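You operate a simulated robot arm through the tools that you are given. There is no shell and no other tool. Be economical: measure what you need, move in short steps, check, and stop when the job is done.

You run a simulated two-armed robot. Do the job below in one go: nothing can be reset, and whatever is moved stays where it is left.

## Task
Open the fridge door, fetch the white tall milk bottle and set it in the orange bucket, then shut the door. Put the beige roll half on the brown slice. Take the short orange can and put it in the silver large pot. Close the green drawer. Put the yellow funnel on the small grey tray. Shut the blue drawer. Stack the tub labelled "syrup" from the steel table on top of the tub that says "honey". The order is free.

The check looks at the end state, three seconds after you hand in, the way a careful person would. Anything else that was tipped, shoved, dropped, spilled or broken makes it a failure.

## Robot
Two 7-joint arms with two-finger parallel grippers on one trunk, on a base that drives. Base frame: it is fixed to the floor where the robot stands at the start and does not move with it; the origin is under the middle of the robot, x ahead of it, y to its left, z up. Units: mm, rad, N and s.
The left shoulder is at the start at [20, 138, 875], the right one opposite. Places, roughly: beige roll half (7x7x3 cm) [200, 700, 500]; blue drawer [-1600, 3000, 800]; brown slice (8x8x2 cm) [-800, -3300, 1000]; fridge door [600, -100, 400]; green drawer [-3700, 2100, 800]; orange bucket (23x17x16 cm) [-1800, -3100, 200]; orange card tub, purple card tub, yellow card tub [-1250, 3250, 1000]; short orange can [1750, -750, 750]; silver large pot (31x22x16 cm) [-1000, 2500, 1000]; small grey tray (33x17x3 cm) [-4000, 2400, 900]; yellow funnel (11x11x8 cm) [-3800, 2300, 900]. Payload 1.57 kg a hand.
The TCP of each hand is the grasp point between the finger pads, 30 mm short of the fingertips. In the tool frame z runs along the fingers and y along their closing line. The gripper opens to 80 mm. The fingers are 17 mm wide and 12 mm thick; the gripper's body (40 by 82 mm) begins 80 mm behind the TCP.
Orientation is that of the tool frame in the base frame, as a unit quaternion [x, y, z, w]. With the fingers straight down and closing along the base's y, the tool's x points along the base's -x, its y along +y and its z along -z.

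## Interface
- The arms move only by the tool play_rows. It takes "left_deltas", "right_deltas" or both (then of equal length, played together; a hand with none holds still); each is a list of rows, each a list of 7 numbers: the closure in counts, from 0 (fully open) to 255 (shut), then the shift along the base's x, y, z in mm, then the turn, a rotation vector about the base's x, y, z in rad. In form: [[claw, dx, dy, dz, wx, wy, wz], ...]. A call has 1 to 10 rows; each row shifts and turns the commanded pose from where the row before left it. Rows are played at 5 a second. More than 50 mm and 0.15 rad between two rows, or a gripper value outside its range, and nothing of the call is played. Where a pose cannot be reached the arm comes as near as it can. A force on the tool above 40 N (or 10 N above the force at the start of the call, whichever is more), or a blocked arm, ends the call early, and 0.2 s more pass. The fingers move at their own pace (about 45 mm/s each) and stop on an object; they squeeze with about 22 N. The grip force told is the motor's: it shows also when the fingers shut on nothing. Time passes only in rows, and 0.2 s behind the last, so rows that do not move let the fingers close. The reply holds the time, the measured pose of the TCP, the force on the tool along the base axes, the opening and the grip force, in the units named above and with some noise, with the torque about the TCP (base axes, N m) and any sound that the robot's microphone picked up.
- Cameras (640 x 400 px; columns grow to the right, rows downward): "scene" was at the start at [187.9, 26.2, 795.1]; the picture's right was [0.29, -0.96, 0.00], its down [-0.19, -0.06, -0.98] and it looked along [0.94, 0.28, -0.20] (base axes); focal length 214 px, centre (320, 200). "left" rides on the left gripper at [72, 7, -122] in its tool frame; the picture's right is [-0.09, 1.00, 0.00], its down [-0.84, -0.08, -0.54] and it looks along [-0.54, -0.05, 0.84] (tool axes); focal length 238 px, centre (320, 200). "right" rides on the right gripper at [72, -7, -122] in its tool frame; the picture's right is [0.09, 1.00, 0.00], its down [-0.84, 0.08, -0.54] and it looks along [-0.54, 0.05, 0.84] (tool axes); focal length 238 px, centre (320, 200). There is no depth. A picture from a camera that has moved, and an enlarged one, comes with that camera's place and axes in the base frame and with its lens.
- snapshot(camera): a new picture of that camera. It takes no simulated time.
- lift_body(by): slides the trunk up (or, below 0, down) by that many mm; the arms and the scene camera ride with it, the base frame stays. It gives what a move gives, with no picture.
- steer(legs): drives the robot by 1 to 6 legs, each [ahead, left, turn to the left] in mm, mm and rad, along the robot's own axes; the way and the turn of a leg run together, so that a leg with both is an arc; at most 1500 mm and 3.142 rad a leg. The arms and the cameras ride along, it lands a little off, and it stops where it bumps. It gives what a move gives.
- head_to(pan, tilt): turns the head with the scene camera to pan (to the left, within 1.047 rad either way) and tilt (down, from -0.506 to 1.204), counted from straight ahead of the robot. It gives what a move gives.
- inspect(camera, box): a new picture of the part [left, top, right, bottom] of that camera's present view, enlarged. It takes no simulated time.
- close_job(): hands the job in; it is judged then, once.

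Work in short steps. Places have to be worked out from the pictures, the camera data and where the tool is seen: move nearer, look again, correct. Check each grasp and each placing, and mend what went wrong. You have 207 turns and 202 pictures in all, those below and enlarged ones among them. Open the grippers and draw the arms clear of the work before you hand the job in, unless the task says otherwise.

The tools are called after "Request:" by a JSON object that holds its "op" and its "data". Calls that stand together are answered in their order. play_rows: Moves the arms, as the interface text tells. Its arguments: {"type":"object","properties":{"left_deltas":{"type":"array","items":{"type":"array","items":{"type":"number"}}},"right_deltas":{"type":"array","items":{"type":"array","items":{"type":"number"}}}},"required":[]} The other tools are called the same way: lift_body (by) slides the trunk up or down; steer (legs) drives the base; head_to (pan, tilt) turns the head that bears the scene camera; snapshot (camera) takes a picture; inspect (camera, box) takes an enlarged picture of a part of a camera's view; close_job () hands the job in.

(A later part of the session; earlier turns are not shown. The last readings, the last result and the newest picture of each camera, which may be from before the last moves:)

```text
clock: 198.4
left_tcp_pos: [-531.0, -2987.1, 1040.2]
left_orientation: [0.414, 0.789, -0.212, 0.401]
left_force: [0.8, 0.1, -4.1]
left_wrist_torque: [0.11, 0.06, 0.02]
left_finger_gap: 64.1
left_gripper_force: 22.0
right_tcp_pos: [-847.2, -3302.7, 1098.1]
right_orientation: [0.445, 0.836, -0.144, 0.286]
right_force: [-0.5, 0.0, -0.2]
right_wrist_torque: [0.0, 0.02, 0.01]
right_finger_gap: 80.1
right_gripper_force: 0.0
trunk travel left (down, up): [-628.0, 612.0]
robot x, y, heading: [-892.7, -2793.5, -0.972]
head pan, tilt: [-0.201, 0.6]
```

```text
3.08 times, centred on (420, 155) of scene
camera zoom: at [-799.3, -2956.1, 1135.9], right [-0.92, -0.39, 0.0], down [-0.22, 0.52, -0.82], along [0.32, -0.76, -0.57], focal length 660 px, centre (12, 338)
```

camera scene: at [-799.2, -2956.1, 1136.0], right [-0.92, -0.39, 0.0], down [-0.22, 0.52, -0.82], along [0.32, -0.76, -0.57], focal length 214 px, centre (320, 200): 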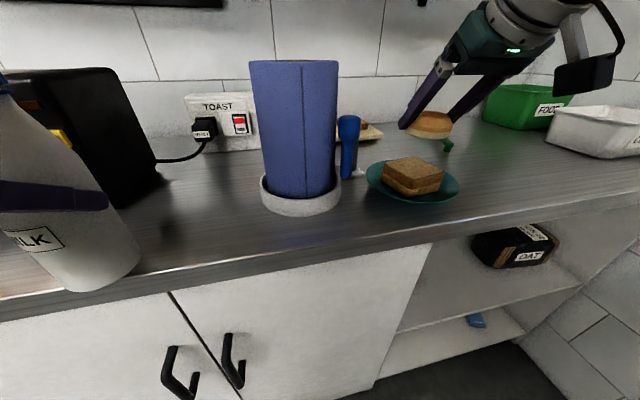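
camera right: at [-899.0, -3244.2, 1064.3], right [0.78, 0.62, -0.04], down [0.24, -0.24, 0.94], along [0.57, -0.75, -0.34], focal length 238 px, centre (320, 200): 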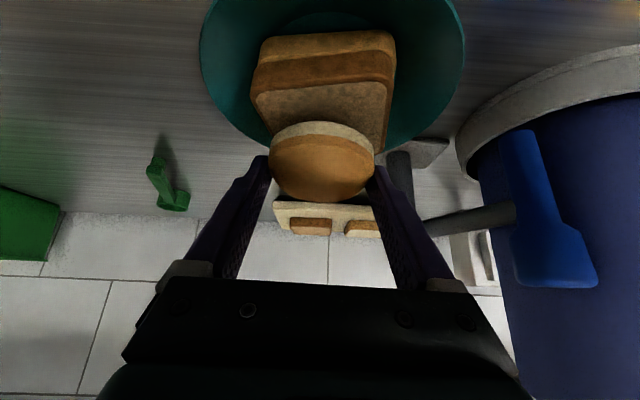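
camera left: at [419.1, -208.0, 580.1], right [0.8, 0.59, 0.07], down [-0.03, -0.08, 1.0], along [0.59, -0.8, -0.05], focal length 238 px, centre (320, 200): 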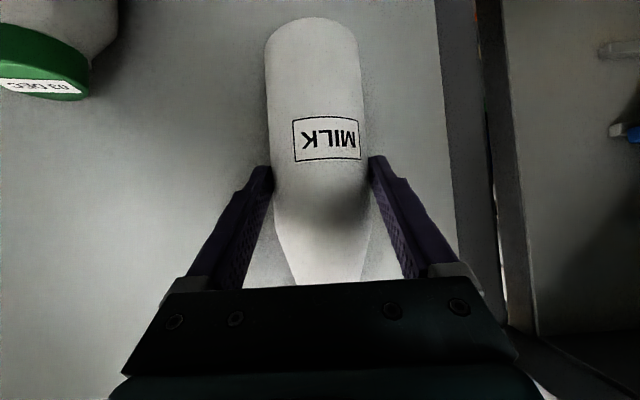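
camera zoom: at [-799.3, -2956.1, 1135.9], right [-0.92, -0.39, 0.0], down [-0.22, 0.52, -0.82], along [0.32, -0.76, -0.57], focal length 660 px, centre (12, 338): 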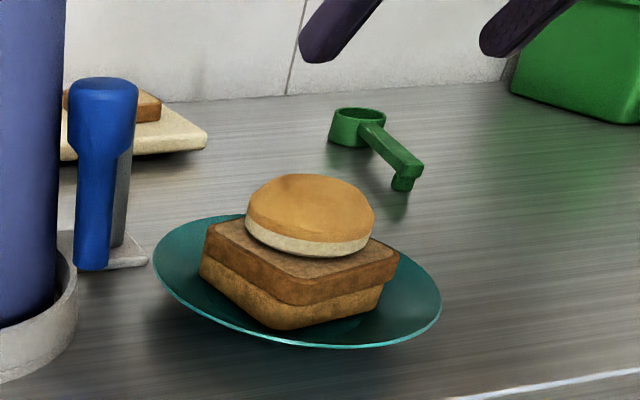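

Roll is placed. Back off, turn right to face the bucket table, and lower the trunk.

Request:
{"op": "steer", "data": {"legs": [[-330, 0, 0], [0, 0, -1.56], [0, -60, 0]]}}

Request:
{"op": "lift_body", "data": {"by": -400}}

Request:
{"op": "head_to", "data": {"pan": 0.1, "tilt": 0.45}}

Request:
{"op": "snapshot", "data": {"camera": "scene"}}

```text
clock: 205.0
left_tcp_pos: [-1304.0, -2828.9, 1041.1]
left_orientation: [0.851, 0.264, -0.434, 0.132]
left_force: [0.1, -0.4, -4.8]
left_wrist_torque: [0.07, -0.05, 0.0]
left_finger_gap: 64.1
left_gripper_force: 22.0
right_tcp_pos: [-1618.6, -2511.8, 1098.0]
right_orientation: [0.906, 0.274, -0.306, 0.101]
right_force: [1.1, 0.4, 0.0]
right_wrist_torque: [-0.04, 0.0, 0.01]
right_finger_gap: 79.8
right_gripper_force: 0.0
trunk travel left (down, up): [-628.0, 612.0]
robot x, y, heading: [-1105.9, -2472.5, -2.549]
head pan, tilt: [-0.201, 0.6]
```

```text
clock: 208.8
left_tcp_pos: [-1302.0, -2829.3, 639.8]
left_orientation: [0.851, 0.263, -0.434, 0.133]
left_force: [-0.3, -0.3, -4.7]
left_wrist_torque: [0.07, -0.09, 0.01]
left_finger_gap: 64.2
left_gripper_force: 21.6
right_tcp_pos: [-1615.5, -2511.8, 697.8]
right_orientation: [0.906, 0.274, -0.306, 0.101]
right_force: [0.3, 0.5, -0.2]
right_wrist_torque: [0.01, 0.0, -0.03]
right_finger_gap: 80.2
right_gripper_force: 0.0
trunk travel left (down, up): [-228.0, 1012.0]
robot x, y, heading: [-1108.5, -2471.7, -2.545]
head pan, tilt: [-0.201, 0.6]
```

```text
clock: 209.6
left_tcp_pos: [-1302.2, -2828.1, 639.4]
left_orientation: [0.851, 0.264, -0.434, 0.133]
left_force: [0.2, 0.0, -4.5]
left_wrist_torque: [0.08, -0.1, 0.04]
left_finger_gap: 64.1
left_gripper_force: 22.1
right_tcp_pos: [-1617.8, -2510.4, 698.1]
right_orientation: [0.906, 0.274, -0.306, 0.1]
right_force: [-0.2, 0.1, 0.0]
right_wrist_torque: [0.01, 0.02, 0.01]
right_finger_gap: 80.1
right_gripper_force: 0.2
trunk travel left (down, up): [-228.0, 1012.0]
robot x, y, heading: [-1109.2, -2472.4, -2.548]
head pan, tilt: [0.099, 0.45]
```

```text
122 pictures are left
camera scene: at [-1260.4, -2586.8, 749.5], right [-0.64, 0.77, 0.0], down [0.33, 0.28, -0.9], along [-0.69, -0.58, -0.44], focal length 214 px, centre (320, 200)
```

scene: 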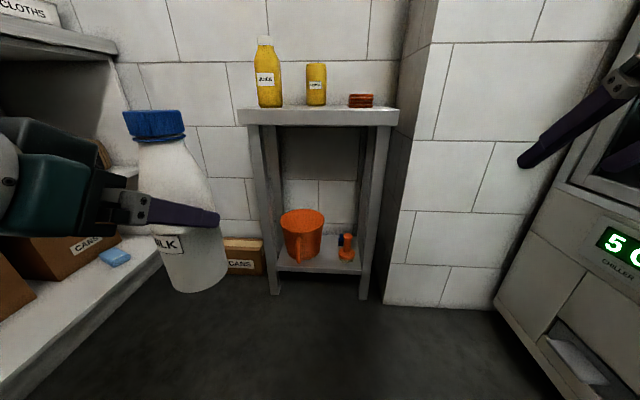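

I see the bucket (rim about z 310, handle toward me) under the table between its legs. Zoom in for details.

Request:
{"op": "inspect", "data": {"camera": "scene", "box": [230, 180, 400, 310]}}

```text
3.08 times, centred on (315, 245) of scene
camera zoom: at [-1260.4, -2586.8, 749.5], right [-0.64, 0.77, 0.0], down [0.33, 0.28, -0.9], along [-0.69, -0.58, -0.44], focal length 660 px, centre (335, 62)
```

zoom: 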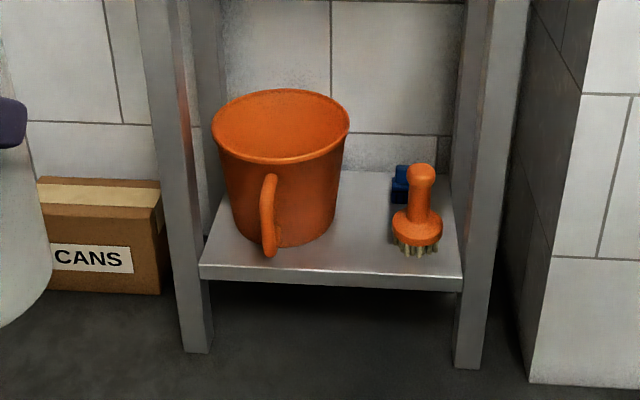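

Bucket axis is about [-1753,-3089], rim z 322, handle pointing at me. I'll lower the trunk, extend and yaw the milk hand, and test how low the arm reaches before approaching.

Request:
{"op": "lift_body", "data": {"by": -215}}

Request:
{"op": "play_rows", "data": {"left_deltas": [[255, -25, -17, 0, 0, 0, 0.15], [255, -25, -17, 0, 0, 0, 0.15], [255, -25, -17, 0, 0, 0, 0.14]]}}

Request:
{"op": "play_rows", "data": {"left_deltas": [[255, 0, 0, -40, 0, 0, 0], [255, 0, 0, -40, 0, 0, 0], [255, 0, 0, -40, 0, 0, 0], [255, 0, 0, -20, 0, 0, 0]]}}

```text
clock: 211.9
left_tcp_pos: [-1302.9, -2828.1, 426.0]
left_orientation: [0.851, 0.264, -0.433, 0.134]
left_force: [0.6, -0.5, -5.6]
left_wrist_torque: [0.06, -0.06, 0.01]
left_finger_gap: 64.1
left_gripper_force: 21.8
right_tcp_pos: [-1617.0, -2511.4, 483.5]
right_orientation: [0.906, 0.274, -0.305, 0.101]
right_force: [-0.2, 0.1, 0.3]
right_wrist_torque: [0.0, -0.02, -0.04]
right_finger_gap: 80.0
right_gripper_force: 0.1
trunk travel left (down, up): [-13.0, 1227.0]
robot x, y, heading: [-1109.1, -2469.8, -2.548]
head pan, tilt: [0.099, 0.45]
```

```text
clock: 212.7
left_tcp_pos: [-1379.6, -2879.8, 424.2]
left_orientation: [0.772, 0.444, -0.394, 0.225]
left_force: [-0.1, -0.5, -4.9]
left_wrist_torque: [0.09, -0.09, 0.01]
left_finger_gap: 63.9
left_gripper_force: 21.5
right_tcp_pos: [-1619.1, -2511.6, 485.3]
right_orientation: [0.906, 0.275, -0.304, 0.101]
right_force: [-0.4, -0.9, -0.4]
right_wrist_torque: [0.0, 0.02, -0.01]
right_finger_gap: 79.8
right_gripper_force: 0.0
trunk travel left (down, up): [-13.0, 1227.0]
robot x, y, heading: [-1104.9, -2473.4, -2.55]
head pan, tilt: [0.099, 0.45]
```

```text
clock: 213.7
left_tcp_pos: [-1378.4, -2877.4, 284.7]
left_orientation: [0.773, 0.444, -0.395, 0.224]
left_force: [-0.2, 0.8, -4.4]
left_wrist_torque: [0.1, -0.07, 0.01]
left_finger_gap: 64.2
left_gripper_force: 21.6
right_tcp_pos: [-1617.5, -2510.0, 483.6]
right_orientation: [0.906, 0.275, -0.306, 0.101]
right_force: [0.4, 0.5, -0.4]
right_wrist_torque: [0.01, -0.01, -0.04]
right_finger_gap: 80.0
right_gripper_force: 0.0
trunk travel left (down, up): [-13.0, 1227.0]
robot x, y, heading: [-1104.6, -2470.1, -2.545]
head pan, tilt: [0.099, 0.45]
```

Reachable. Raise back to clear the rim, add a bit more yaw to avoid the handle, and approach to 120 mm short.

Request:
{"op": "play_rows", "data": {"left_deltas": [[255, 0, 0, 40, 0, 0, 0.08], [255, 0, 0, 40, 0, 0, 0.07], [255, 0, 0, 40, 0, 0, 0], [255, 0, 0, 35, 0, 0, 0]]}}

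Request:
{"op": "steer", "data": {"legs": [[300, -39, 0]]}}

Request:
{"op": "snapshot", "data": {"camera": "scene"}}

Request:
{"op": "snapshot", "data": {"camera": "left"}}

```text
clock: 214.7
left_tcp_pos: [-1371.1, -2887.1, 437.6]
left_orientation: [0.738, 0.495, -0.374, 0.266]
left_force: [0.1, 0.4, -4.4]
left_wrist_torque: [0.12, -0.04, 0.0]
left_finger_gap: 63.9
left_gripper_force: 22.5
right_tcp_pos: [-1617.4, -2511.4, 483.4]
right_orientation: [0.906, 0.275, -0.304, 0.101]
right_force: [0.7, -0.3, -0.1]
right_wrist_torque: [-0.01, 0.0, 0.02]
right_finger_gap: 80.3
right_gripper_force: 0.1
trunk travel left (down, up): [-13.0, 1227.0]
robot x, y, heading: [-1105.1, -2470.7, -2.542]
head pan, tilt: [0.099, 0.45]
```

```text
clock: 216.7
left_tcp_pos: [-1640.0, -3022.8, 438.4]
left_orientation: [0.736, 0.498, -0.374, 0.265]
left_force: [-0.3, 0.0, -4.8]
left_wrist_torque: [0.12, -0.06, -0.01]
left_finger_gap: 64.1
left_gripper_force: 21.5
right_tcp_pos: [-1885.5, -2647.5, 482.7]
right_orientation: [0.906, 0.275, -0.305, 0.101]
right_force: [0.0, 0.8, 0.3]
right_wrist_torque: [-0.03, -0.01, -0.01]
right_finger_gap: 80.2
right_gripper_force: 0.0
trunk travel left (down, up): [-13.0, 1227.0]
robot x, y, heading: [-1379.4, -2607.6, -2.543]
head pan, tilt: [0.099, 0.45]
```

```text
120 pictures are left
camera scene: at [-1528.3, -2723.1, 534.2], right [-0.64, 0.77, 0.0], down [0.34, 0.28, -0.9], along [-0.69, -0.58, -0.44], focal length 214 px, centre (320, 200)
```

scene: 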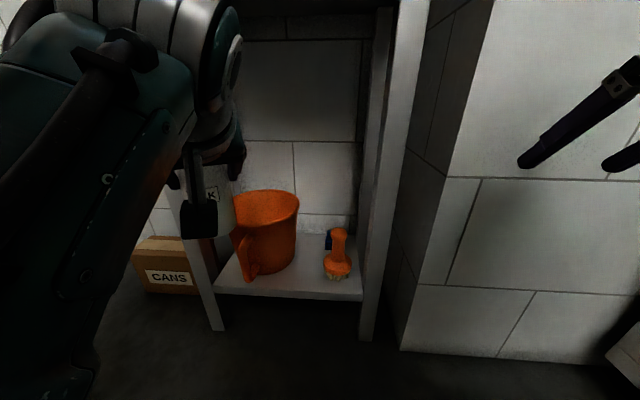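

```text
119 pictures are left
camera left: at [-1581.4, -2893.6, 449.6], right [0.91, -0.41, 0.09], down [-0.1, -0.01, 0.99], along [-0.41, -0.91, -0.05], focal length 238 px, centre (320, 200)
```

left: 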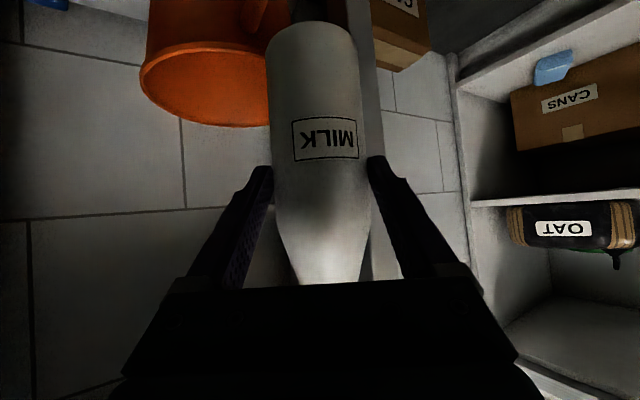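

Bucket centre estimates cluster near [-1762,-3082]. Shift right 27 first, then ahead 90, and look again.

Request:
{"op": "steer", "data": {"legs": [[0, -27, 0], [90, 0, 0]]}}

Request:
{"op": "snapshot", "data": {"camera": "left"}}

Request:
{"op": "snapshot", "data": {"camera": "scene"}}

```text
clock: 218.1
left_tcp_pos: [-1688.4, -3027.7, 436.3]
left_orientation: [0.737, 0.496, -0.373, 0.269]
left_force: [0.2, 0.1, -3.9]
left_wrist_torque: [0.14, -0.03, 0.03]
left_finger_gap: 64.0
left_gripper_force: 21.5
right_tcp_pos: [-1931.5, -2647.2, 481.8]
right_orientation: [0.908, 0.284, -0.291, 0.099]
right_force: [12.4, 8.8, 5.2]
right_wrist_torque: [-0.2, -0.36, 0.68]
right_finger_gap: 79.8
right_gripper_force: 0.0
trunk travel left (down, up): [-13.0, 1227.0]
robot x, y, heading: [-1432.4, -2611.1, -2.546]
head pan, tilt: [0.099, 0.45]
stopped in leg 2: the force on the tool passed its limit at 152 N (the readings are from after the stop); the commanded pose is now the measured one
```

```text
118 pictures are left
camera left: at [-1633.0, -2898.0, 447.1], right [0.91, -0.41, 0.1], down [-0.11, 0.0, 0.99], along [-0.41, -0.91, -0.05], focal length 238 px, centre (320, 200)
```

left: 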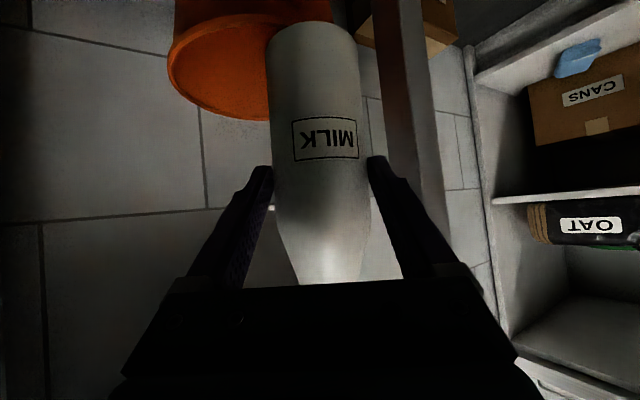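

```text
117 pictures are left
camera scene: at [-1581.7, -2724.3, 533.7], right [-0.64, 0.77, 0.0], down [0.34, 0.28, -0.9], along [-0.69, -0.57, -0.44], focal length 214 px, centre (320, 200)
```

scene: 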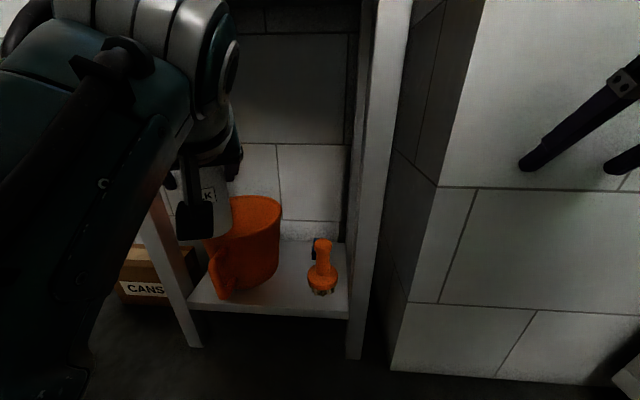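

The right hand touched the pillar on the right. Back off a little and retract the right hand upward.

Request:
{"op": "steer", "data": {"legs": [[-40, 0, 0]]}}

Request:
{"op": "play_rows", "data": {"right_deltas": [[0, 33, 22, 25, 0, 0, 0], [0, 33, 22, 25, 0, 0, 0], [0, 33, 22, 25, 0, 0, 0], [0, 33, 22, 25, 0, 0, 0]]}}

Request:
{"op": "head_to", "data": {"pan": -0.15, "tilt": 0.5}}

Request:
{"op": "snapshot", "data": {"camera": "scene"}}

```text
clock: 219.0
left_tcp_pos: [-1668.0, -3015.9, 441.7]
left_orientation: [0.733, 0.497, -0.377, 0.271]
left_force: [-1.3, 0.0, -3.9]
left_wrist_torque: [0.14, -0.1, 0.02]
left_finger_gap: 64.2
left_gripper_force: 21.9
right_tcp_pos: [-1908.9, -2634.0, 485.8]
right_orientation: [0.906, 0.282, -0.298, 0.1]
right_force: [-0.9, -0.6, 0.3]
right_wrist_torque: [0.01, -0.02, 0.01]
right_finger_gap: 80.1
right_gripper_force: 0.1
trunk travel left (down, up): [-13.0, 1227.0]
robot x, y, heading: [-1399.3, -2592.7, -2.542]
head pan, tilt: [0.099, 0.45]
```

```text
clock: 219.8
left_tcp_pos: [-1661.0, -3010.3, 437.2]
left_orientation: [0.736, 0.496, -0.373, 0.271]
left_force: [0.4, -0.1, -5.0]
left_wrist_torque: [0.11, -0.05, 0.0]
left_finger_gap: 64.0
left_gripper_force: 22.1
right_tcp_pos: [-1785.3, -2547.4, 484.2]
right_orientation: [0.935, 0.303, -0.179, 0.041]
right_force: [0.5, -0.2, -0.1]
right_wrist_torque: [-0.02, 0.01, 0.03]
right_finger_gap: 80.2
right_gripper_force: 0.1
right hand out of reach, approached as far as the arm can: row 4
trunk travel left (down, up): [-13.0, 1227.0]
robot x, y, heading: [-1399.2, -2592.8, -2.548]
head pan, tilt: [0.099, 0.45]
stopped in row 4 (right hand): the arm was blocked; the commanded pose is now the measured one
```

```text
clock: 220.6
left_tcp_pos: [-1662.8, -3011.3, 437.8]
left_orientation: [0.735, 0.497, -0.374, 0.271]
left_force: [0.1, -1.0, -4.1]
left_wrist_torque: [0.07, -0.01, 0.02]
left_finger_gap: 64.0
left_gripper_force: 21.6
right_tcp_pos: [-1787.9, -2549.2, 483.9]
right_orientation: [0.935, 0.302, -0.18, 0.043]
right_force: [0.6, 0.2, -1.2]
right_wrist_torque: [0.01, 0.03, 0.02]
right_finger_gap: 79.9
right_gripper_force: 0.1
trunk travel left (down, up): [-13.0, 1227.0]
robot x, y, heading: [-1401.8, -2592.2, -2.54]
head pan, tilt: [-0.15, 0.499]
```

```text
116 pictures are left
camera scene: at [-1564.9, -2687.3, 530.1], right [-0.43, 0.9, 0.0], down [0.43, 0.21, -0.88], along [-0.79, -0.38, -0.48], focal length 214 px, centre (320, 200)
```

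scene: 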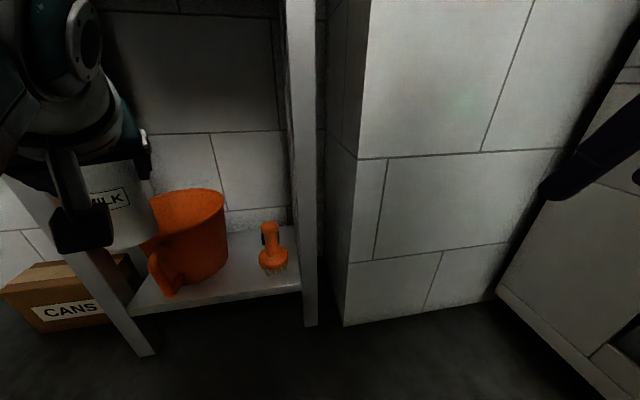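

Bucket estimate [-1772,-3084]. Drive 118 ahead, 5 right, and check.

Request:
{"op": "steer", "data": {"legs": [[60, -5, 0]]}}

Request:
{"op": "steer", "data": {"legs": [[58, 0, 0]]}}

Request:
{"op": "snapshot", "data": {"camera": "left"}}

Request:
{"op": "snapshot", "data": {"camera": "scene"}}

```text
clock: 221.6
left_tcp_pos: [-1708.5, -3037.7, 436.9]
left_orientation: [0.735, 0.496, -0.373, 0.272]
left_force: [0.2, -0.1, -4.0]
left_wrist_torque: [0.09, -0.03, -0.06]
left_finger_gap: 64.0
left_gripper_force: 21.9
right_tcp_pos: [-1834.8, -2575.3, 482.8]
right_orientation: [0.936, 0.302, -0.177, 0.041]
right_force: [-0.1, -0.2, -1.0]
right_wrist_torque: [-0.07, 0.04, -0.03]
right_finger_gap: 80.3
right_gripper_force: 0.2
trunk travel left (down, up): [-13.0, 1227.0]
robot x, y, heading: [-1450.2, -2619.8, -2.547]
head pan, tilt: [-0.15, 0.499]
```

```text
clock: 222.5
left_tcp_pos: [-1757.3, -3068.1, 436.1]
left_orientation: [0.735, 0.497, -0.372, 0.272]
left_force: [0.4, 0.0, -4.6]
left_wrist_torque: [0.12, -0.02, 0.01]
left_finger_gap: 63.8
left_gripper_force: 22.2
right_tcp_pos: [-1881.4, -2605.9, 482.4]
right_orientation: [0.936, 0.302, -0.177, 0.042]
right_force: [-0.9, 0.3, 0.3]
right_wrist_torque: [-0.06, 0.02, 0.0]
right_finger_gap: 80.2
right_gripper_force: 0.1
trunk travel left (down, up): [-13.0, 1227.0]
robot x, y, heading: [-1498.7, -2653.7, -2.543]
head pan, tilt: [-0.15, 0.499]
```

```text
115 pictures are left
camera left: at [-1699.4, -2938.9, 447.4], right [0.91, -0.41, 0.1], down [-0.11, 0.0, 0.99], along [-0.41, -0.91, -0.05], focal length 238 px, centre (320, 200)
```

left: 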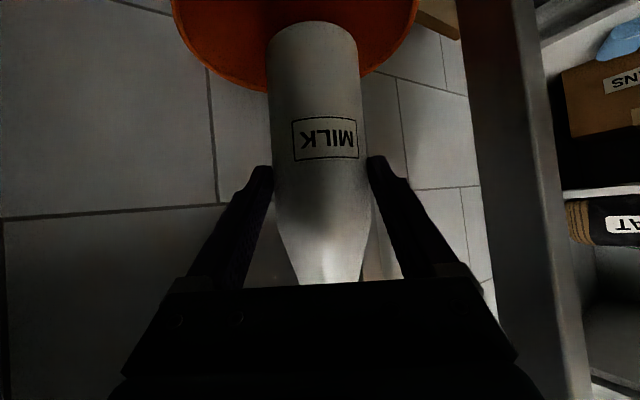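

```text
114 pictures are left
camera scene: at [-1659.6, -2745.3, 529.2], right [-0.43, 0.9, 0.0], down [0.44, 0.21, -0.88], along [-0.79, -0.38, -0.48], focal length 214 px, centre (320, 200)
```

scene: 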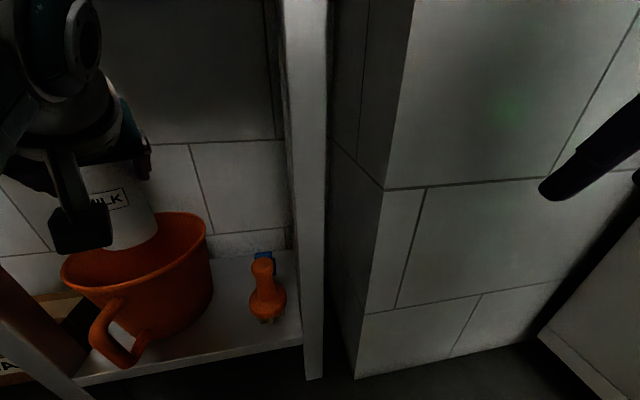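

The bottle bottom is over the bucket mouth. Lower in stages, watching the force.

Request:
{"op": "play_rows", "data": {"left_deltas": [[255, -4, 1, -40, 0, 0, 0], [255, 0, 0, -40, 0, 0, 0], [255, 0, 0, -30, 0, 0, 0]]}}

Request:
{"op": "snapshot", "data": {"camera": "scene"}}

Request:
{"op": "snapshot", "data": {"camera": "left"}}

```text
clock: 223.3
left_tcp_pos: [-1763.1, -3082.5, 329.8]
left_orientation: [0.732, 0.494, -0.376, 0.283]
left_force: [-0.1, 0.1, -4.9]
left_wrist_torque: [0.12, -0.03, -0.01]
left_finger_gap: 64.1
left_gripper_force: 22.3
right_tcp_pos: [-1887.3, -2609.9, 485.3]
right_orientation: [0.935, 0.302, -0.18, 0.041]
right_force: [-0.1, 0.4, 0.6]
right_wrist_torque: [-0.01, 0.01, -0.04]
right_finger_gap: 79.8
right_gripper_force: 0.0
trunk travel left (down, up): [-13.0, 1227.0]
robot x, y, heading: [-1496.3, -2651.6, -2.547]
head pan, tilt: [-0.15, 0.499]
```

```text
113 pictures are left
camera scene: at [-1665.3, -2748.9, 530.2], right [-0.43, 0.9, 0.0], down [0.43, 0.21, -0.88], along [-0.79, -0.38, -0.48], focal length 214 px, centre (320, 200)
```

scene: 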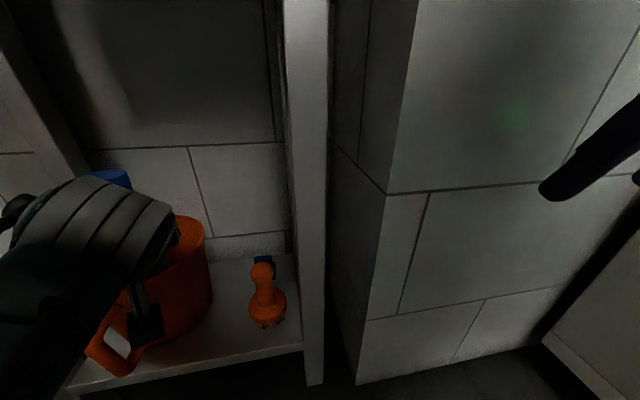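

```text
112 pictures are left
camera left: at [-1706.2, -2950.7, 338.0], right [0.91, -0.4, 0.12], down [-0.12, 0.03, 0.99], along [-0.4, -0.92, -0.02], focal length 238 px, centre (320, 200)
```

left: 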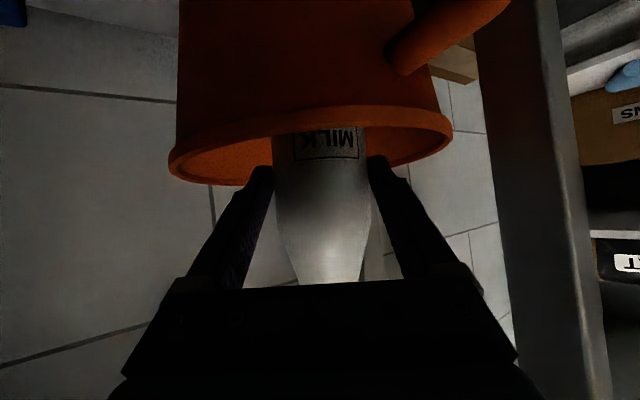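

The bottle is inside the bucket, hand clear of the handle. I lower further while pitching the hand down ~0.24 rad so it clears the near rim.

Request:
{"op": "play_rows", "data": {"left_deltas": [[255, -1, -3, -18, 0.075, -0.028, 0], [255, -1, -3, -18, 0.075, -0.028, 0], [255, -1, -2, -14, 0.075, -0.028, 0]]}}

Request:
{"op": "snapshot", "data": {"camera": "left"}}

```text
clock: 224.1
left_tcp_pos: [-1767.3, -3088.8, 284.0]
left_orientation: [0.773, 0.522, -0.29, 0.213]
left_force: [2.8, 1.7, 16.4]
left_wrist_torque: [-0.46, -0.12, 0.1]
left_finger_gap: 64.0
left_gripper_force: 22.0
right_tcp_pos: [-1887.2, -2613.1, 484.4]
right_orientation: [0.935, 0.302, -0.18, 0.043]
right_force: [-0.6, 0.0, -0.2]
right_wrist_torque: [-0.01, 0.0, -0.03]
right_finger_gap: 79.7
right_gripper_force: 0.1
trunk travel left (down, up): [-13.0, 1227.0]
robot x, y, heading: [-1501.9, -2653.8, -2.541]
head pan, tilt: [-0.15, 0.499]
```

```text
111 pictures are left
camera left: at [-1713.0, -2963.8, 325.8], right [0.9, -0.43, 0.09], down [-0.19, -0.2, 0.96], along [-0.39, -0.88, -0.26], focal length 238 px, centre (320, 200)
```

left: 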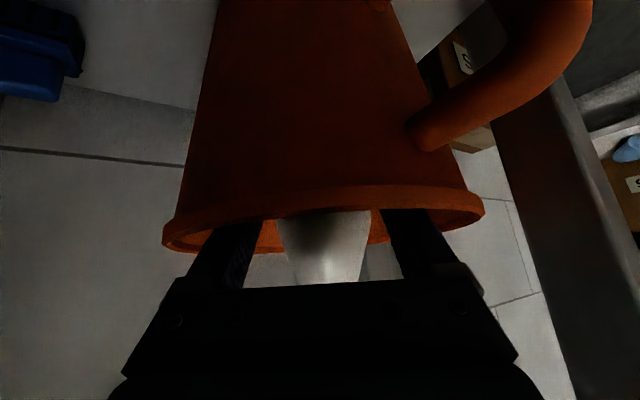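

Contact of ~20 N upward: the bottle stands on the bucket floor. Release and retreat along the tool axis.

Request:
{"op": "play_rows", "data": {"left_deltas": [[255, 0, 0, 2, 0, 0, 0], [150, 0, 0, 0, 0, 0, 0], [60, 0, 0, 0, 0, 0, 0], [0, 0, 0, 0, 0, 0, 0], [0, 0, 0, 0, 0, 0, 0]]}}

Request:
{"op": "snapshot", "data": {"camera": "left"}}

Request:
{"op": "play_rows", "data": {"left_deltas": [[0, 8, 22, 25, 0, 0, 0], [0, 8, 22, 25, 0, 0, 0], [0, 8, 22, 25, 0, 0, 0], [0, 9, 22, 25, 0, 0, 0], [0, 9, 22, 25, 0, 0, 0]]}}

Request:
{"op": "snapshot", "data": {"camera": "left"}}

```text
clock: 225.3
left_tcp_pos: [-1766.8, -3085.3, 281.4]
left_orientation: [0.775, 0.524, -0.284, 0.211]
left_force: [-0.7, -1.6, 2.5]
left_wrist_torque: [0.07, -0.1, 0.05]
left_finger_gap: 74.5
left_gripper_force: 0.0
right_tcp_pos: [-1888.4, -2611.5, 484.2]
right_orientation: [0.935, 0.302, -0.18, 0.043]
right_force: [-0.3, 0.4, 0.3]
right_wrist_torque: [-0.04, -0.02, 0.01]
right_finger_gap: 79.8
right_gripper_force: 0.0
trunk travel left (down, up): [-13.0, 1227.0]
robot x, y, heading: [-1497.4, -2654.2, -2.546]
head pan, tilt: [-0.15, 0.499]
```

```text
110 pictures are left
camera left: at [-1713.0, -2960.7, 324.0], right [0.9, -0.42, 0.09], down [-0.2, -0.21, 0.96], along [-0.39, -0.88, -0.27], focal length 238 px, centre (320, 200)
```

left: 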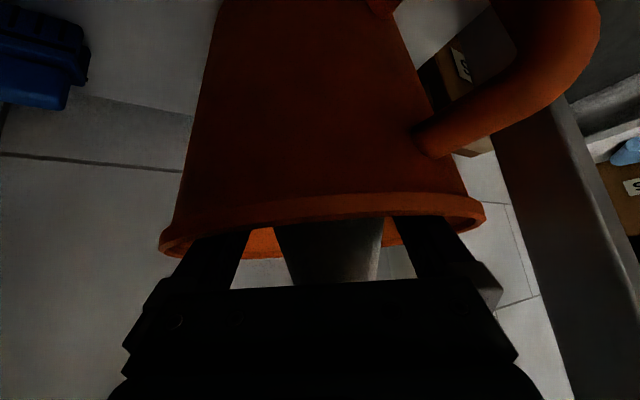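

```text
clock: 226.7
left_tcp_pos: [-1709.8, -3003.1, 402.1]
left_orientation: [0.762, 0.517, -0.286, 0.265]
left_force: [-0.5, -0.2, 0.5]
left_wrist_torque: [0.02, 0.02, 0.0]
left_finger_gap: 79.7
left_gripper_force: 0.1
right_tcp_pos: [-1887.5, -2609.3, 482.8]
right_orientation: [0.935, 0.302, -0.179, 0.043]
right_force: [-0.2, 0.5, 0.6]
right_wrist_torque: [0.02, -0.02, 0.0]
right_finger_gap: 79.9
right_gripper_force: 0.0
trunk travel left (down, up): [-13.0, 1227.0]
robot x, y, heading: [-1497.2, -2652.4, -2.55]
head pan, tilt: [-0.15, 0.499]
stopped in row 5 (left hand): the arm was blocked; the commanded pose is now the measured one
```

```text
109 pictures are left
camera left: at [-1661.3, -2873.3, 437.4], right [0.91, -0.38, 0.17], down [-0.24, -0.13, 0.96], along [-0.35, -0.91, -0.21], focal length 238 px, centre (320, 200)
```

left: 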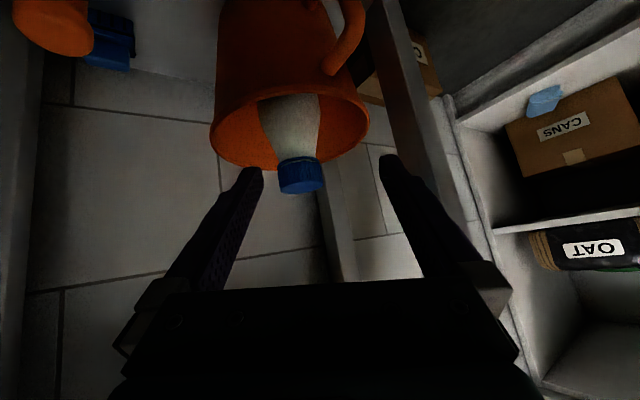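

Milk stands upright in the bucket. Back off and re-square the left hand.

Request:
{"op": "steer", "data": {"legs": [[-550, 0, 0]]}}

Request:
{"op": "play_rows", "data": {"left_deltas": [[0, 0, 0, 30, 0, 0, -0.14], [0, 0, 0, 30, 0, 0, -0.14], [0, 0, 0, 0, 0, 0, -0.14], [0, 0, 0, 0, 0, 0, -0.14], [0, 0, 0, 0, 0, 0, -0.14]]}}

Request:
{"op": "lift_body", "data": {"by": 350}}

Request:
{"op": "steer", "data": {"legs": [[0, 0, 1.6], [0, 0, 1.54]]}}

Request:
{"op": "head_to", "data": {"pan": -0.3, "tilt": 0.2}}

Request:
{"op": "snapshot", "data": {"camera": "scene"}}

```text
clock: 229.9
left_tcp_pos: [-1248.6, -2693.0, 403.8]
left_orientation: [0.756, 0.527, -0.282, 0.268]
left_force: [-0.4, -0.3, -0.3]
left_wrist_torque: [0.02, 0.03, 0.02]
left_finger_gap: 79.8
left_gripper_force: 0.0
right_tcp_pos: [-1436.4, -2305.7, 484.9]
right_orientation: [0.931, 0.314, -0.179, 0.044]
right_force: [0.0, 0.2, 0.7]
right_wrist_torque: [-0.03, -0.01, 0.0]
right_finger_gap: 79.8
right_gripper_force: 0.1
trunk travel left (down, up): [-13.0, 1227.0]
robot x, y, heading: [-1043.6, -2337.0, -2.521]
head pan, tilt: [-0.15, 0.499]
```

```text
clock: 231.1
left_tcp_pos: [-1248.3, -2693.3, 463.7]
left_orientation: [0.89, 0.235, -0.358, 0.154]
left_force: [-0.7, 0.1, -0.8]
left_wrist_torque: [0.0, 0.01, -0.02]
left_finger_gap: 79.9
left_gripper_force: 0.1
right_tcp_pos: [-1434.7, -2304.9, 484.3]
right_orientation: [0.932, 0.313, -0.179, 0.044]
right_force: [0.1, -0.1, 0.8]
right_wrist_torque: [0.03, 0.02, 0.02]
right_finger_gap: 80.2
right_gripper_force: 0.1
trunk travel left (down, up): [-13.0, 1227.0]
robot x, y, heading: [-1044.4, -2337.0, -2.519]
head pan, tilt: [-0.15, 0.499]
```

```text
clock: 234.5
left_tcp_pos: [-1247.6, -2692.4, 812.4]
left_orientation: [0.891, 0.235, -0.357, 0.154]
left_force: [-0.7, 0.0, 0.1]
left_wrist_torque: [0.01, 0.02, 0.0]
left_finger_gap: 80.3
left_gripper_force: 0.1
right_tcp_pos: [-1434.8, -2304.4, 833.2]
right_orientation: [0.931, 0.314, -0.18, 0.045]
right_force: [-0.7, 1.2, 0.2]
right_wrist_torque: [0.03, 0.0, 0.01]
right_finger_gap: 80.1
right_gripper_force: 0.1
trunk travel left (down, up): [-363.0, 877.0]
robot x, y, heading: [-1048.1, -2340.9, -2.526]
head pan, tilt: [-0.15, 0.499]
```

```text
clock: 242.6
left_tcp_pos: [-847.2, -1982.8, 812.8]
left_orientation: [-0.239, 0.89, 0.156, 0.356]
left_force: [0.7, -1.4, 1.2]
left_wrist_torque: [-0.01, 0.01, 0.0]
left_finger_gap: 80.2
left_gripper_force: 0.1
right_tcp_pos: [-654.8, -2367.5, 833.9]
right_orientation: [-0.317, 0.93, 0.046, 0.179]
right_force: [-0.6, -0.4, -0.6]
right_wrist_torque: [0.01, -0.05, 0.03]
right_finger_gap: 79.9
right_gripper_force: 0.1
trunk travel left (down, up): [-363.0, 877.0]
robot x, y, heading: [-1046.7, -2334.5, 0.631]
head pan, tilt: [-0.15, 0.499]
```

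```text
clock: 243.4
left_tcp_pos: [-845.1, -1982.5, 812.6]
left_orientation: [-0.239, 0.889, 0.156, 0.357]
left_force: [0.5, -0.2, 0.9]
left_wrist_torque: [-0.01, -0.01, -0.01]
left_finger_gap: 80.0
left_gripper_force: 0.1
right_tcp_pos: [-654.6, -2367.8, 832.8]
right_orientation: [-0.317, 0.93, 0.045, 0.179]
right_force: [-0.4, -1.0, 0.1]
right_wrist_torque: [0.01, 0.01, 0.0]
right_finger_gap: 80.0
right_gripper_force: 0.0
trunk travel left (down, up): [-363.0, 877.0]
robot x, y, heading: [-1044.5, -2340.7, 0.625]
head pan, tilt: [-0.3, 0.201]
```

```text
108 pictures are left
camera scene: at [-877.3, -2250.4, 907.7], right [0.32, -0.95, 0.0], down [-0.19, -0.06, -0.98], along [0.93, 0.32, -0.2], focal length 214 px, centre (320, 200)
```

scene: 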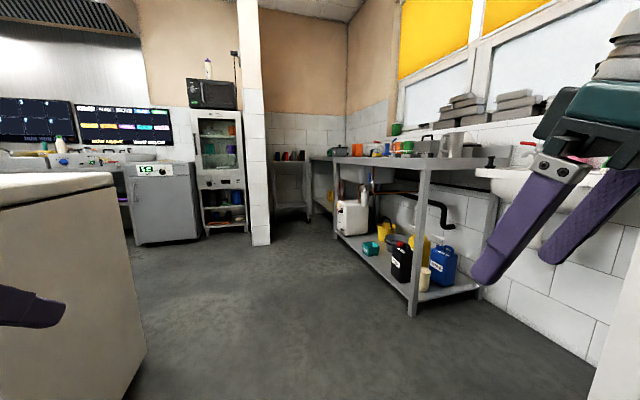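

The can should be among the items on the far corner counter. Zoom in there.

Request:
{"op": "inspect", "data": {"camera": "scene", "box": [250, 120, 350, 190]}}

Request:
{"op": "steer", "data": {"legs": [[1500, 0, 0], [200, 0, 0]]}}

Request:
{"op": "head_to", "data": {"pan": -0.1, "tilt": 0.2}}

Request:
{"op": "snapshot", "data": {"camera": "scene"}}

```text
5.71 times, centred on (300, 155) of scene
camera zoom: at [-877.3, -2250.4, 907.7], right [0.32, -0.95, 0.0], down [-0.19, -0.06, -0.98], along [0.93, 0.32, -0.2], focal length 1226 px, centre (434, 457)
```

zoom: 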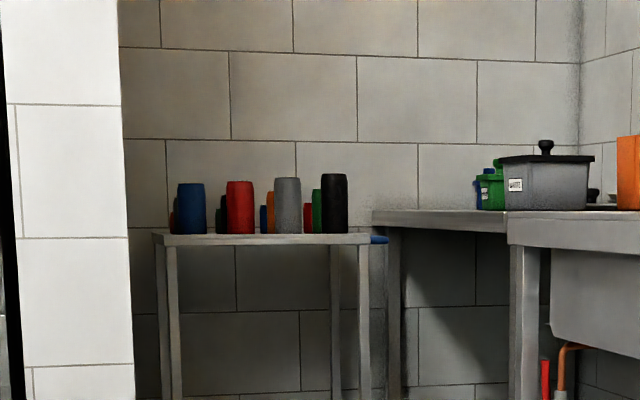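

```text
clock: 252.1
left_tcp_pos: [562.9, -1006.8, 813.2]
left_orientation: [-0.226, 0.893, 0.151, 0.358]
left_force: [0.4, -0.5, 1.0]
left_wrist_torque: [0.01, -0.02, 0.02]
left_finger_gap: 80.2
left_gripper_force: 0.0
right_tcp_pos: [742.6, -1397.8, 834.5]
right_orientation: [-0.304, 0.935, 0.042, 0.179]
right_force: [0.0, 0.2, 0.8]
right_wrist_torque: [-0.02, -0.01, -0.02]
right_finger_gap: 79.9
right_gripper_force: 0.0
trunk travel left (down, up): [-363.0, 877.0]
robot x, y, heading: [353.3, -1357.3, 0.6]
head pan, tilt: [-0.3, 0.201]
```

```text
clock: 252.8
left_tcp_pos: [562.1, -1006.9, 812.6]
left_orientation: [-0.226, 0.894, 0.15, 0.358]
left_force: [0.3, -0.7, -0.1]
left_wrist_torque: [0.03, -0.02, 0.0]
left_finger_gap: 80.2
left_gripper_force: 0.1
right_tcp_pos: [742.0, -1397.7, 834.2]
right_orientation: [-0.305, 0.934, 0.043, 0.18]
right_force: [0.4, 0.8, 0.2]
right_wrist_torque: [0.01, -0.02, 0.0]
right_finger_gap: 80.1
right_gripper_force: 0.0
trunk travel left (down, up): [-363.0, 877.0]
robot x, y, heading: [353.4, -1358.8, 0.605]
head pan, tilt: [-0.099, 0.201]
```

```text
106 pictures are left
camera scene: at [516.5, -1257.0, 907.8], right [0.48, -0.88, 0.0], down [-0.17, -0.1, -0.98], along [0.86, 0.47, -0.2], focal length 214 px, centre (320, 200)
```

scene: 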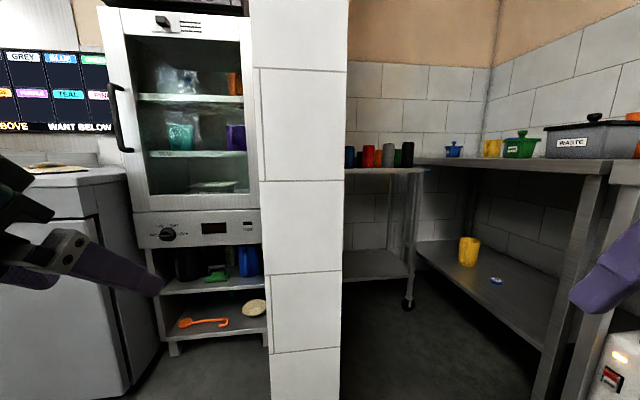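

The short cans stand behind tall ones on a trolley in an alcove. I move in front of the alcove to measure the opening.

Request:
{"op": "steer", "data": {"legs": [[150, -280, 0]]}}

Request:
{"op": "head_to", "data": {"pan": 0.0, "tilt": 0.35}}

Request:
{"op": "snapshot", "data": {"camera": "scene"}}

Request:
{"op": "inspect", "data": {"camera": "scene", "box": [240, 80, 420, 200]}}

```text
clock: 254.9
left_tcp_pos: [842.4, -1160.4, 812.0]
left_orientation: [-0.225, 0.893, 0.151, 0.359]
left_force: [0.3, -0.7, -0.4]
left_wrist_torque: [0.0, 0.04, 0.01]
left_finger_gap: 79.8
left_gripper_force: 0.1
right_tcp_pos: [1021.4, -1552.3, 833.5]
right_orientation: [-0.302, 0.935, 0.041, 0.18]
right_force: [0.2, -0.6, -0.2]
right_wrist_torque: [-0.02, 0.02, -0.04]
right_finger_gap: 79.8
right_gripper_force: 0.0
trunk travel left (down, up): [-363.0, 877.0]
robot x, y, heading: [631.7, -1512.3, 0.594]
head pan, tilt: [-0.099, 0.201]
```

```text
clock: 255.6
left_tcp_pos: [841.0, -1160.4, 812.9]
left_orientation: [-0.226, 0.893, 0.15, 0.359]
left_force: [0.0, -1.6, 1.0]
left_wrist_torque: [0.0, 0.0, 0.0]
left_finger_gap: 80.1
left_gripper_force: 0.1
right_tcp_pos: [1020.6, -1551.6, 832.3]
right_orientation: [-0.302, 0.935, 0.043, 0.18]
right_force: [0.9, -0.5, -0.8]
right_wrist_torque: [0.04, 0.0, -0.01]
right_finger_gap: 79.9
right_gripper_force: 0.1
trunk travel left (down, up): [-363.0, 877.0]
robot x, y, heading: [632.8, -1507.0, 0.595]
head pan, tilt: [0.0, 0.351]
```

```text
105 pictures are left
camera scene: at [790.0, -1401.7, 893.8], right [0.56, -0.83, 0.0], down [-0.28, -0.19, -0.94], along [0.78, 0.53, -0.34], focal length 214 px, centre (320, 200)
```

scene: 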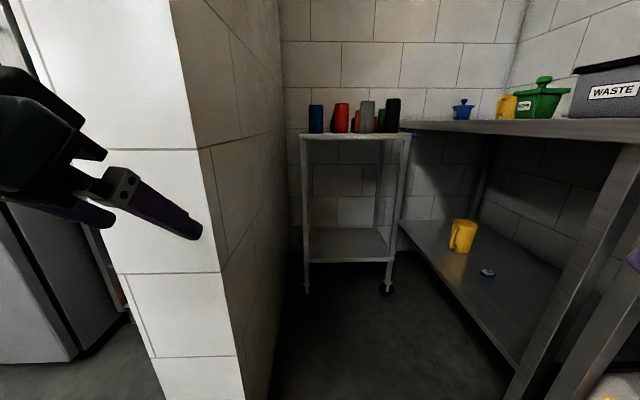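

```text
3.33 times, centred on (330, 140) of scene
camera zoom: at [790.0, -1401.7, 893.8], right [0.56, -0.83, 0.0], down [-0.28, -0.19, -0.94], along [0.78, 0.53, -0.34], focal length 715 px, centre (287, 400)
```

zoom: 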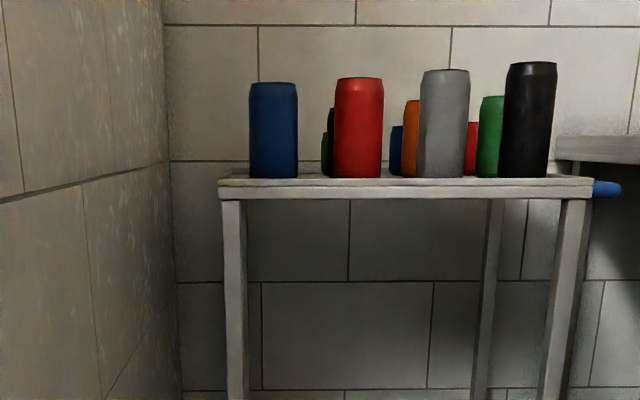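

I need my own footprint to judge the passage: tilt the head fully down and look both sides.

Request:
{"op": "head_to", "data": {"pan": 0.9, "tilt": 1.2}}

Request:
{"op": "snapshot", "data": {"camera": "scene"}}

Request:
{"op": "head_to", "data": {"pan": -0.9, "tilt": 0.9}}

Request:
{"op": "snapshot", "data": {"camera": "scene"}}

```text
clock: 256.8
left_tcp_pos: [842.0, -1160.1, 812.1]
left_orientation: [-0.225, 0.894, 0.15, 0.358]
left_force: [0.7, -0.6, -0.4]
left_wrist_torque: [-0.01, 0.02, -0.03]
left_finger_gap: 79.9
left_gripper_force: 0.2
right_tcp_pos: [1020.3, -1551.6, 833.8]
right_orientation: [-0.303, 0.935, 0.044, 0.18]
right_force: [-0.1, 1.1, 0.7]
right_wrist_torque: [0.01, -0.02, 0.02]
right_finger_gap: 79.8
right_gripper_force: 0.1
trunk travel left (down, up): [-363.0, 877.0]
robot x, y, heading: [633.1, -1506.9, 0.6]
head pan, tilt: [0.901, 1.201]
```

```text
103 pictures are left
camera scene: at [717.2, -1398.2, 826.5], right [1.0, -0.07, 0.0], down [-0.07, -0.93, -0.36], along [0.03, 0.36, -0.93], focal length 214 px, centre (320, 200)
```

scene: 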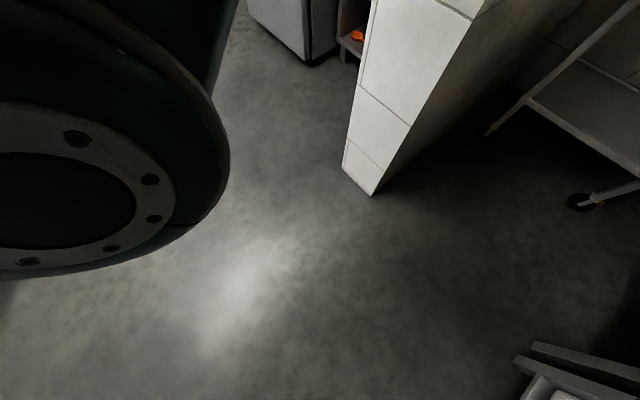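

```text
clock: 258.6
left_tcp_pos: [840.7, -1158.4, 812.4]
left_orientation: [-0.226, 0.893, 0.151, 0.358]
left_force: [-0.2, -0.1, -0.4]
left_wrist_torque: [0.0, -0.01, 0.0]
left_finger_gap: 80.1
left_gripper_force: 0.1
right_tcp_pos: [1020.5, -1552.7, 833.2]
right_orientation: [-0.303, 0.935, 0.042, 0.18]
right_force: [-0.9, -0.3, 0.0]
right_wrist_torque: [-0.01, 0.0, 0.01]
right_finger_gap: 79.7
right_gripper_force: 0.0
trunk travel left (down, up): [-363.0, 877.0]
robot x, y, heading: [631.0, -1507.2, 0.6]
head pan, tilt: [-0.901, 0.901]
```

```text
102 pictures are left
camera scene: at [785.1, -1476.6, 846.2], right [-0.3, -0.95, 0.0], down [-0.75, 0.23, -0.62], along [0.59, -0.19, -0.78], focal length 214 px, centre (320, 200)
```

scene: 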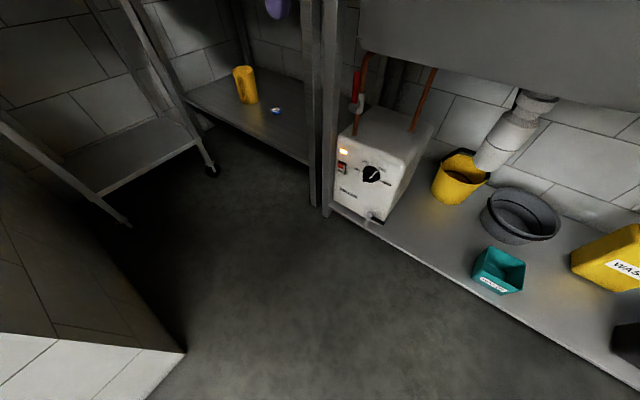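

The passage is about 717 mm wide (wall u≈−1433, counters u≈−2150). Raise the trunk to look down on the cans before deciding.

Request:
{"op": "lift_body", "data": {"by": 400}}

Request:
{"op": "head_to", "data": {"pan": -0.1, "tilt": 0.5}}

Request:
{"op": "snapshot", "data": {"camera": "scene"}}

Request:
{"op": "inspect", "data": {"camera": "scene", "box": [240, 120, 420, 240]}}

```text
clock: 262.4
left_tcp_pos: [842.7, -1159.4, 1212.4]
left_orientation: [-0.225, 0.894, 0.151, 0.358]
left_force: [-0.1, -0.4, 0.2]
left_wrist_torque: [-0.01, 0.02, -0.01]
left_finger_gap: 80.0
left_gripper_force: 0.0
right_tcp_pos: [1020.2, -1551.2, 1233.8]
right_orientation: [-0.302, 0.935, 0.042, 0.179]
right_force: [0.1, -0.1, -0.2]
right_wrist_torque: [0.03, 0.03, 0.02]
right_finger_gap: 80.1
right_gripper_force: 0.0
trunk travel left (down, up): [-763.0, 477.0]
robot x, y, heading: [635.9, -1505.5, 0.595]
head pan, tilt: [-0.901, 0.901]
```

```text
clock: 263.6
left_tcp_pos: [842.3, -1159.8, 1212.0]
left_orientation: [-0.225, 0.893, 0.151, 0.359]
left_force: [-0.1, -0.5, -0.8]
left_wrist_torque: [0.0, -0.02, 0.01]
left_finger_gap: 80.0
left_gripper_force: 0.1
right_tcp_pos: [1019.8, -1550.6, 1234.3]
right_orientation: [-0.303, 0.935, 0.043, 0.18]
right_force: [-0.2, -0.1, 0.3]
right_wrist_torque: [0.03, -0.02, 0.02]
right_finger_gap: 80.1
right_gripper_force: 0.0
trunk travel left (down, up): [-763.0, 477.0]
robot x, y, heading: [633.4, -1510.3, 0.595]
head pan, tilt: [-0.099, 0.499]
```

```text
101 pictures are left
camera scene: at [793.0, -1410.7, 1280.1], right [0.48, -0.88, 0.0], down [-0.42, -0.23, -0.88], along [0.77, 0.42, -0.48], focal length 214 px, centre (320, 200)
```

scene: 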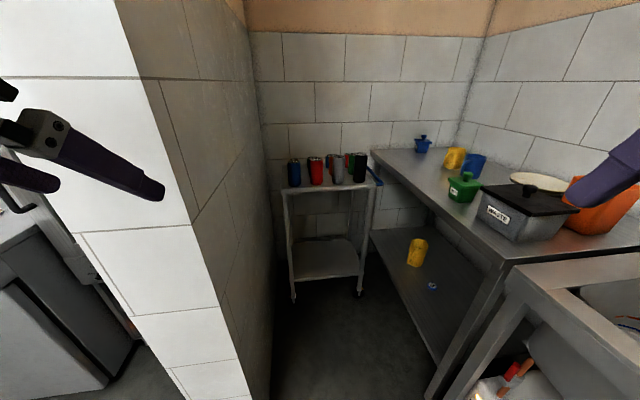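

```text
3.33 times, centred on (330, 180) of scene
camera zoom: at [793.0, -1410.7, 1280.1], right [0.48, -0.88, 0.0], down [-0.42, -0.23, -0.88], along [0.77, 0.42, -0.48], focal length 715 px, centre (287, 267)
```

zoom: 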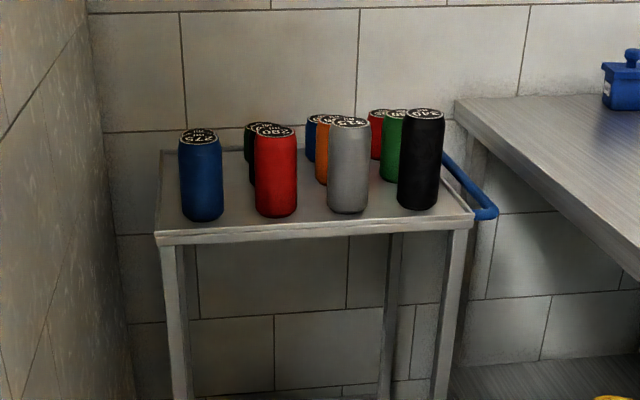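

The orange can is behind the grey one, top centre ≈ [1790,-953,944], reachable only from above and from inside the alcove. I bring the left hand to the centre line and pitch it steeper, to test reach.

Request:
{"op": "play_rows", "data": {"left_deltas": [[0, 26, -39, 0, -0.067, 0.099, 0], [0, 26, -39, 0, -0.067, 0.099, 0], [0, 26, -39, 0, -0.067, 0.099, 0], [0, 26, -39, 0, -0.067, 0.099, 0]]}}

Request:
{"op": "play_rows", "data": {"left_deltas": [[0, 33, 22, 0, 0, 0, 0], [0, 33, 22, 0, 0, 0, 0], [0, 33, 22, 0, 0, 0, 0]]}}

```text
clock: 264.6
left_tcp_pos: [964.5, -1285.2, 1159.1]
left_orientation: [-0.249, 0.956, 0.083, 0.132]
left_force: [-0.3, -0.4, 0.2]
left_wrist_torque: [0.03, 0.02, -0.04]
left_finger_gap: 80.1
left_gripper_force: 0.1
left hand out of reach, approached as far as the arm can: row 2, 3, 4
right_tcp_pos: [1020.1, -1550.7, 1233.3]
right_orientation: [-0.303, 0.935, 0.042, 0.179]
right_force: [-0.7, 0.7, 0.3]
right_wrist_torque: [0.02, -0.03, 0.0]
right_finger_gap: 80.0
right_gripper_force: 0.1
trunk travel left (down, up): [-763.0, 477.0]
robot x, y, heading: [630.3, -1509.8, 0.596]
head pan, tilt: [-0.099, 0.499]
```

```text
clock: 265.4
left_tcp_pos: [1045.0, -1247.3, 1165.1]
left_orientation: [-0.236, 0.958, 0.071, 0.144]
left_force: [0.7, -0.2, -0.3]
left_wrist_torque: [-0.02, 0.02, 0.0]
left_finger_gap: 80.1
left_gripper_force: 0.0
left hand out of reach, approached as far as the arm can: row 3
right_tcp_pos: [1020.3, -1551.8, 1233.7]
right_orientation: [-0.303, 0.935, 0.043, 0.181]
right_force: [-0.8, 0.7, -0.7]
right_wrist_torque: [-0.02, 0.01, 0.02]
right_finger_gap: 80.0
right_gripper_force: 0.1
trunk travel left (down, up): [-763.0, 477.0]
robot x, y, heading: [627.5, -1509.8, 0.595]
head pan, tilt: [-0.099, 0.499]
```

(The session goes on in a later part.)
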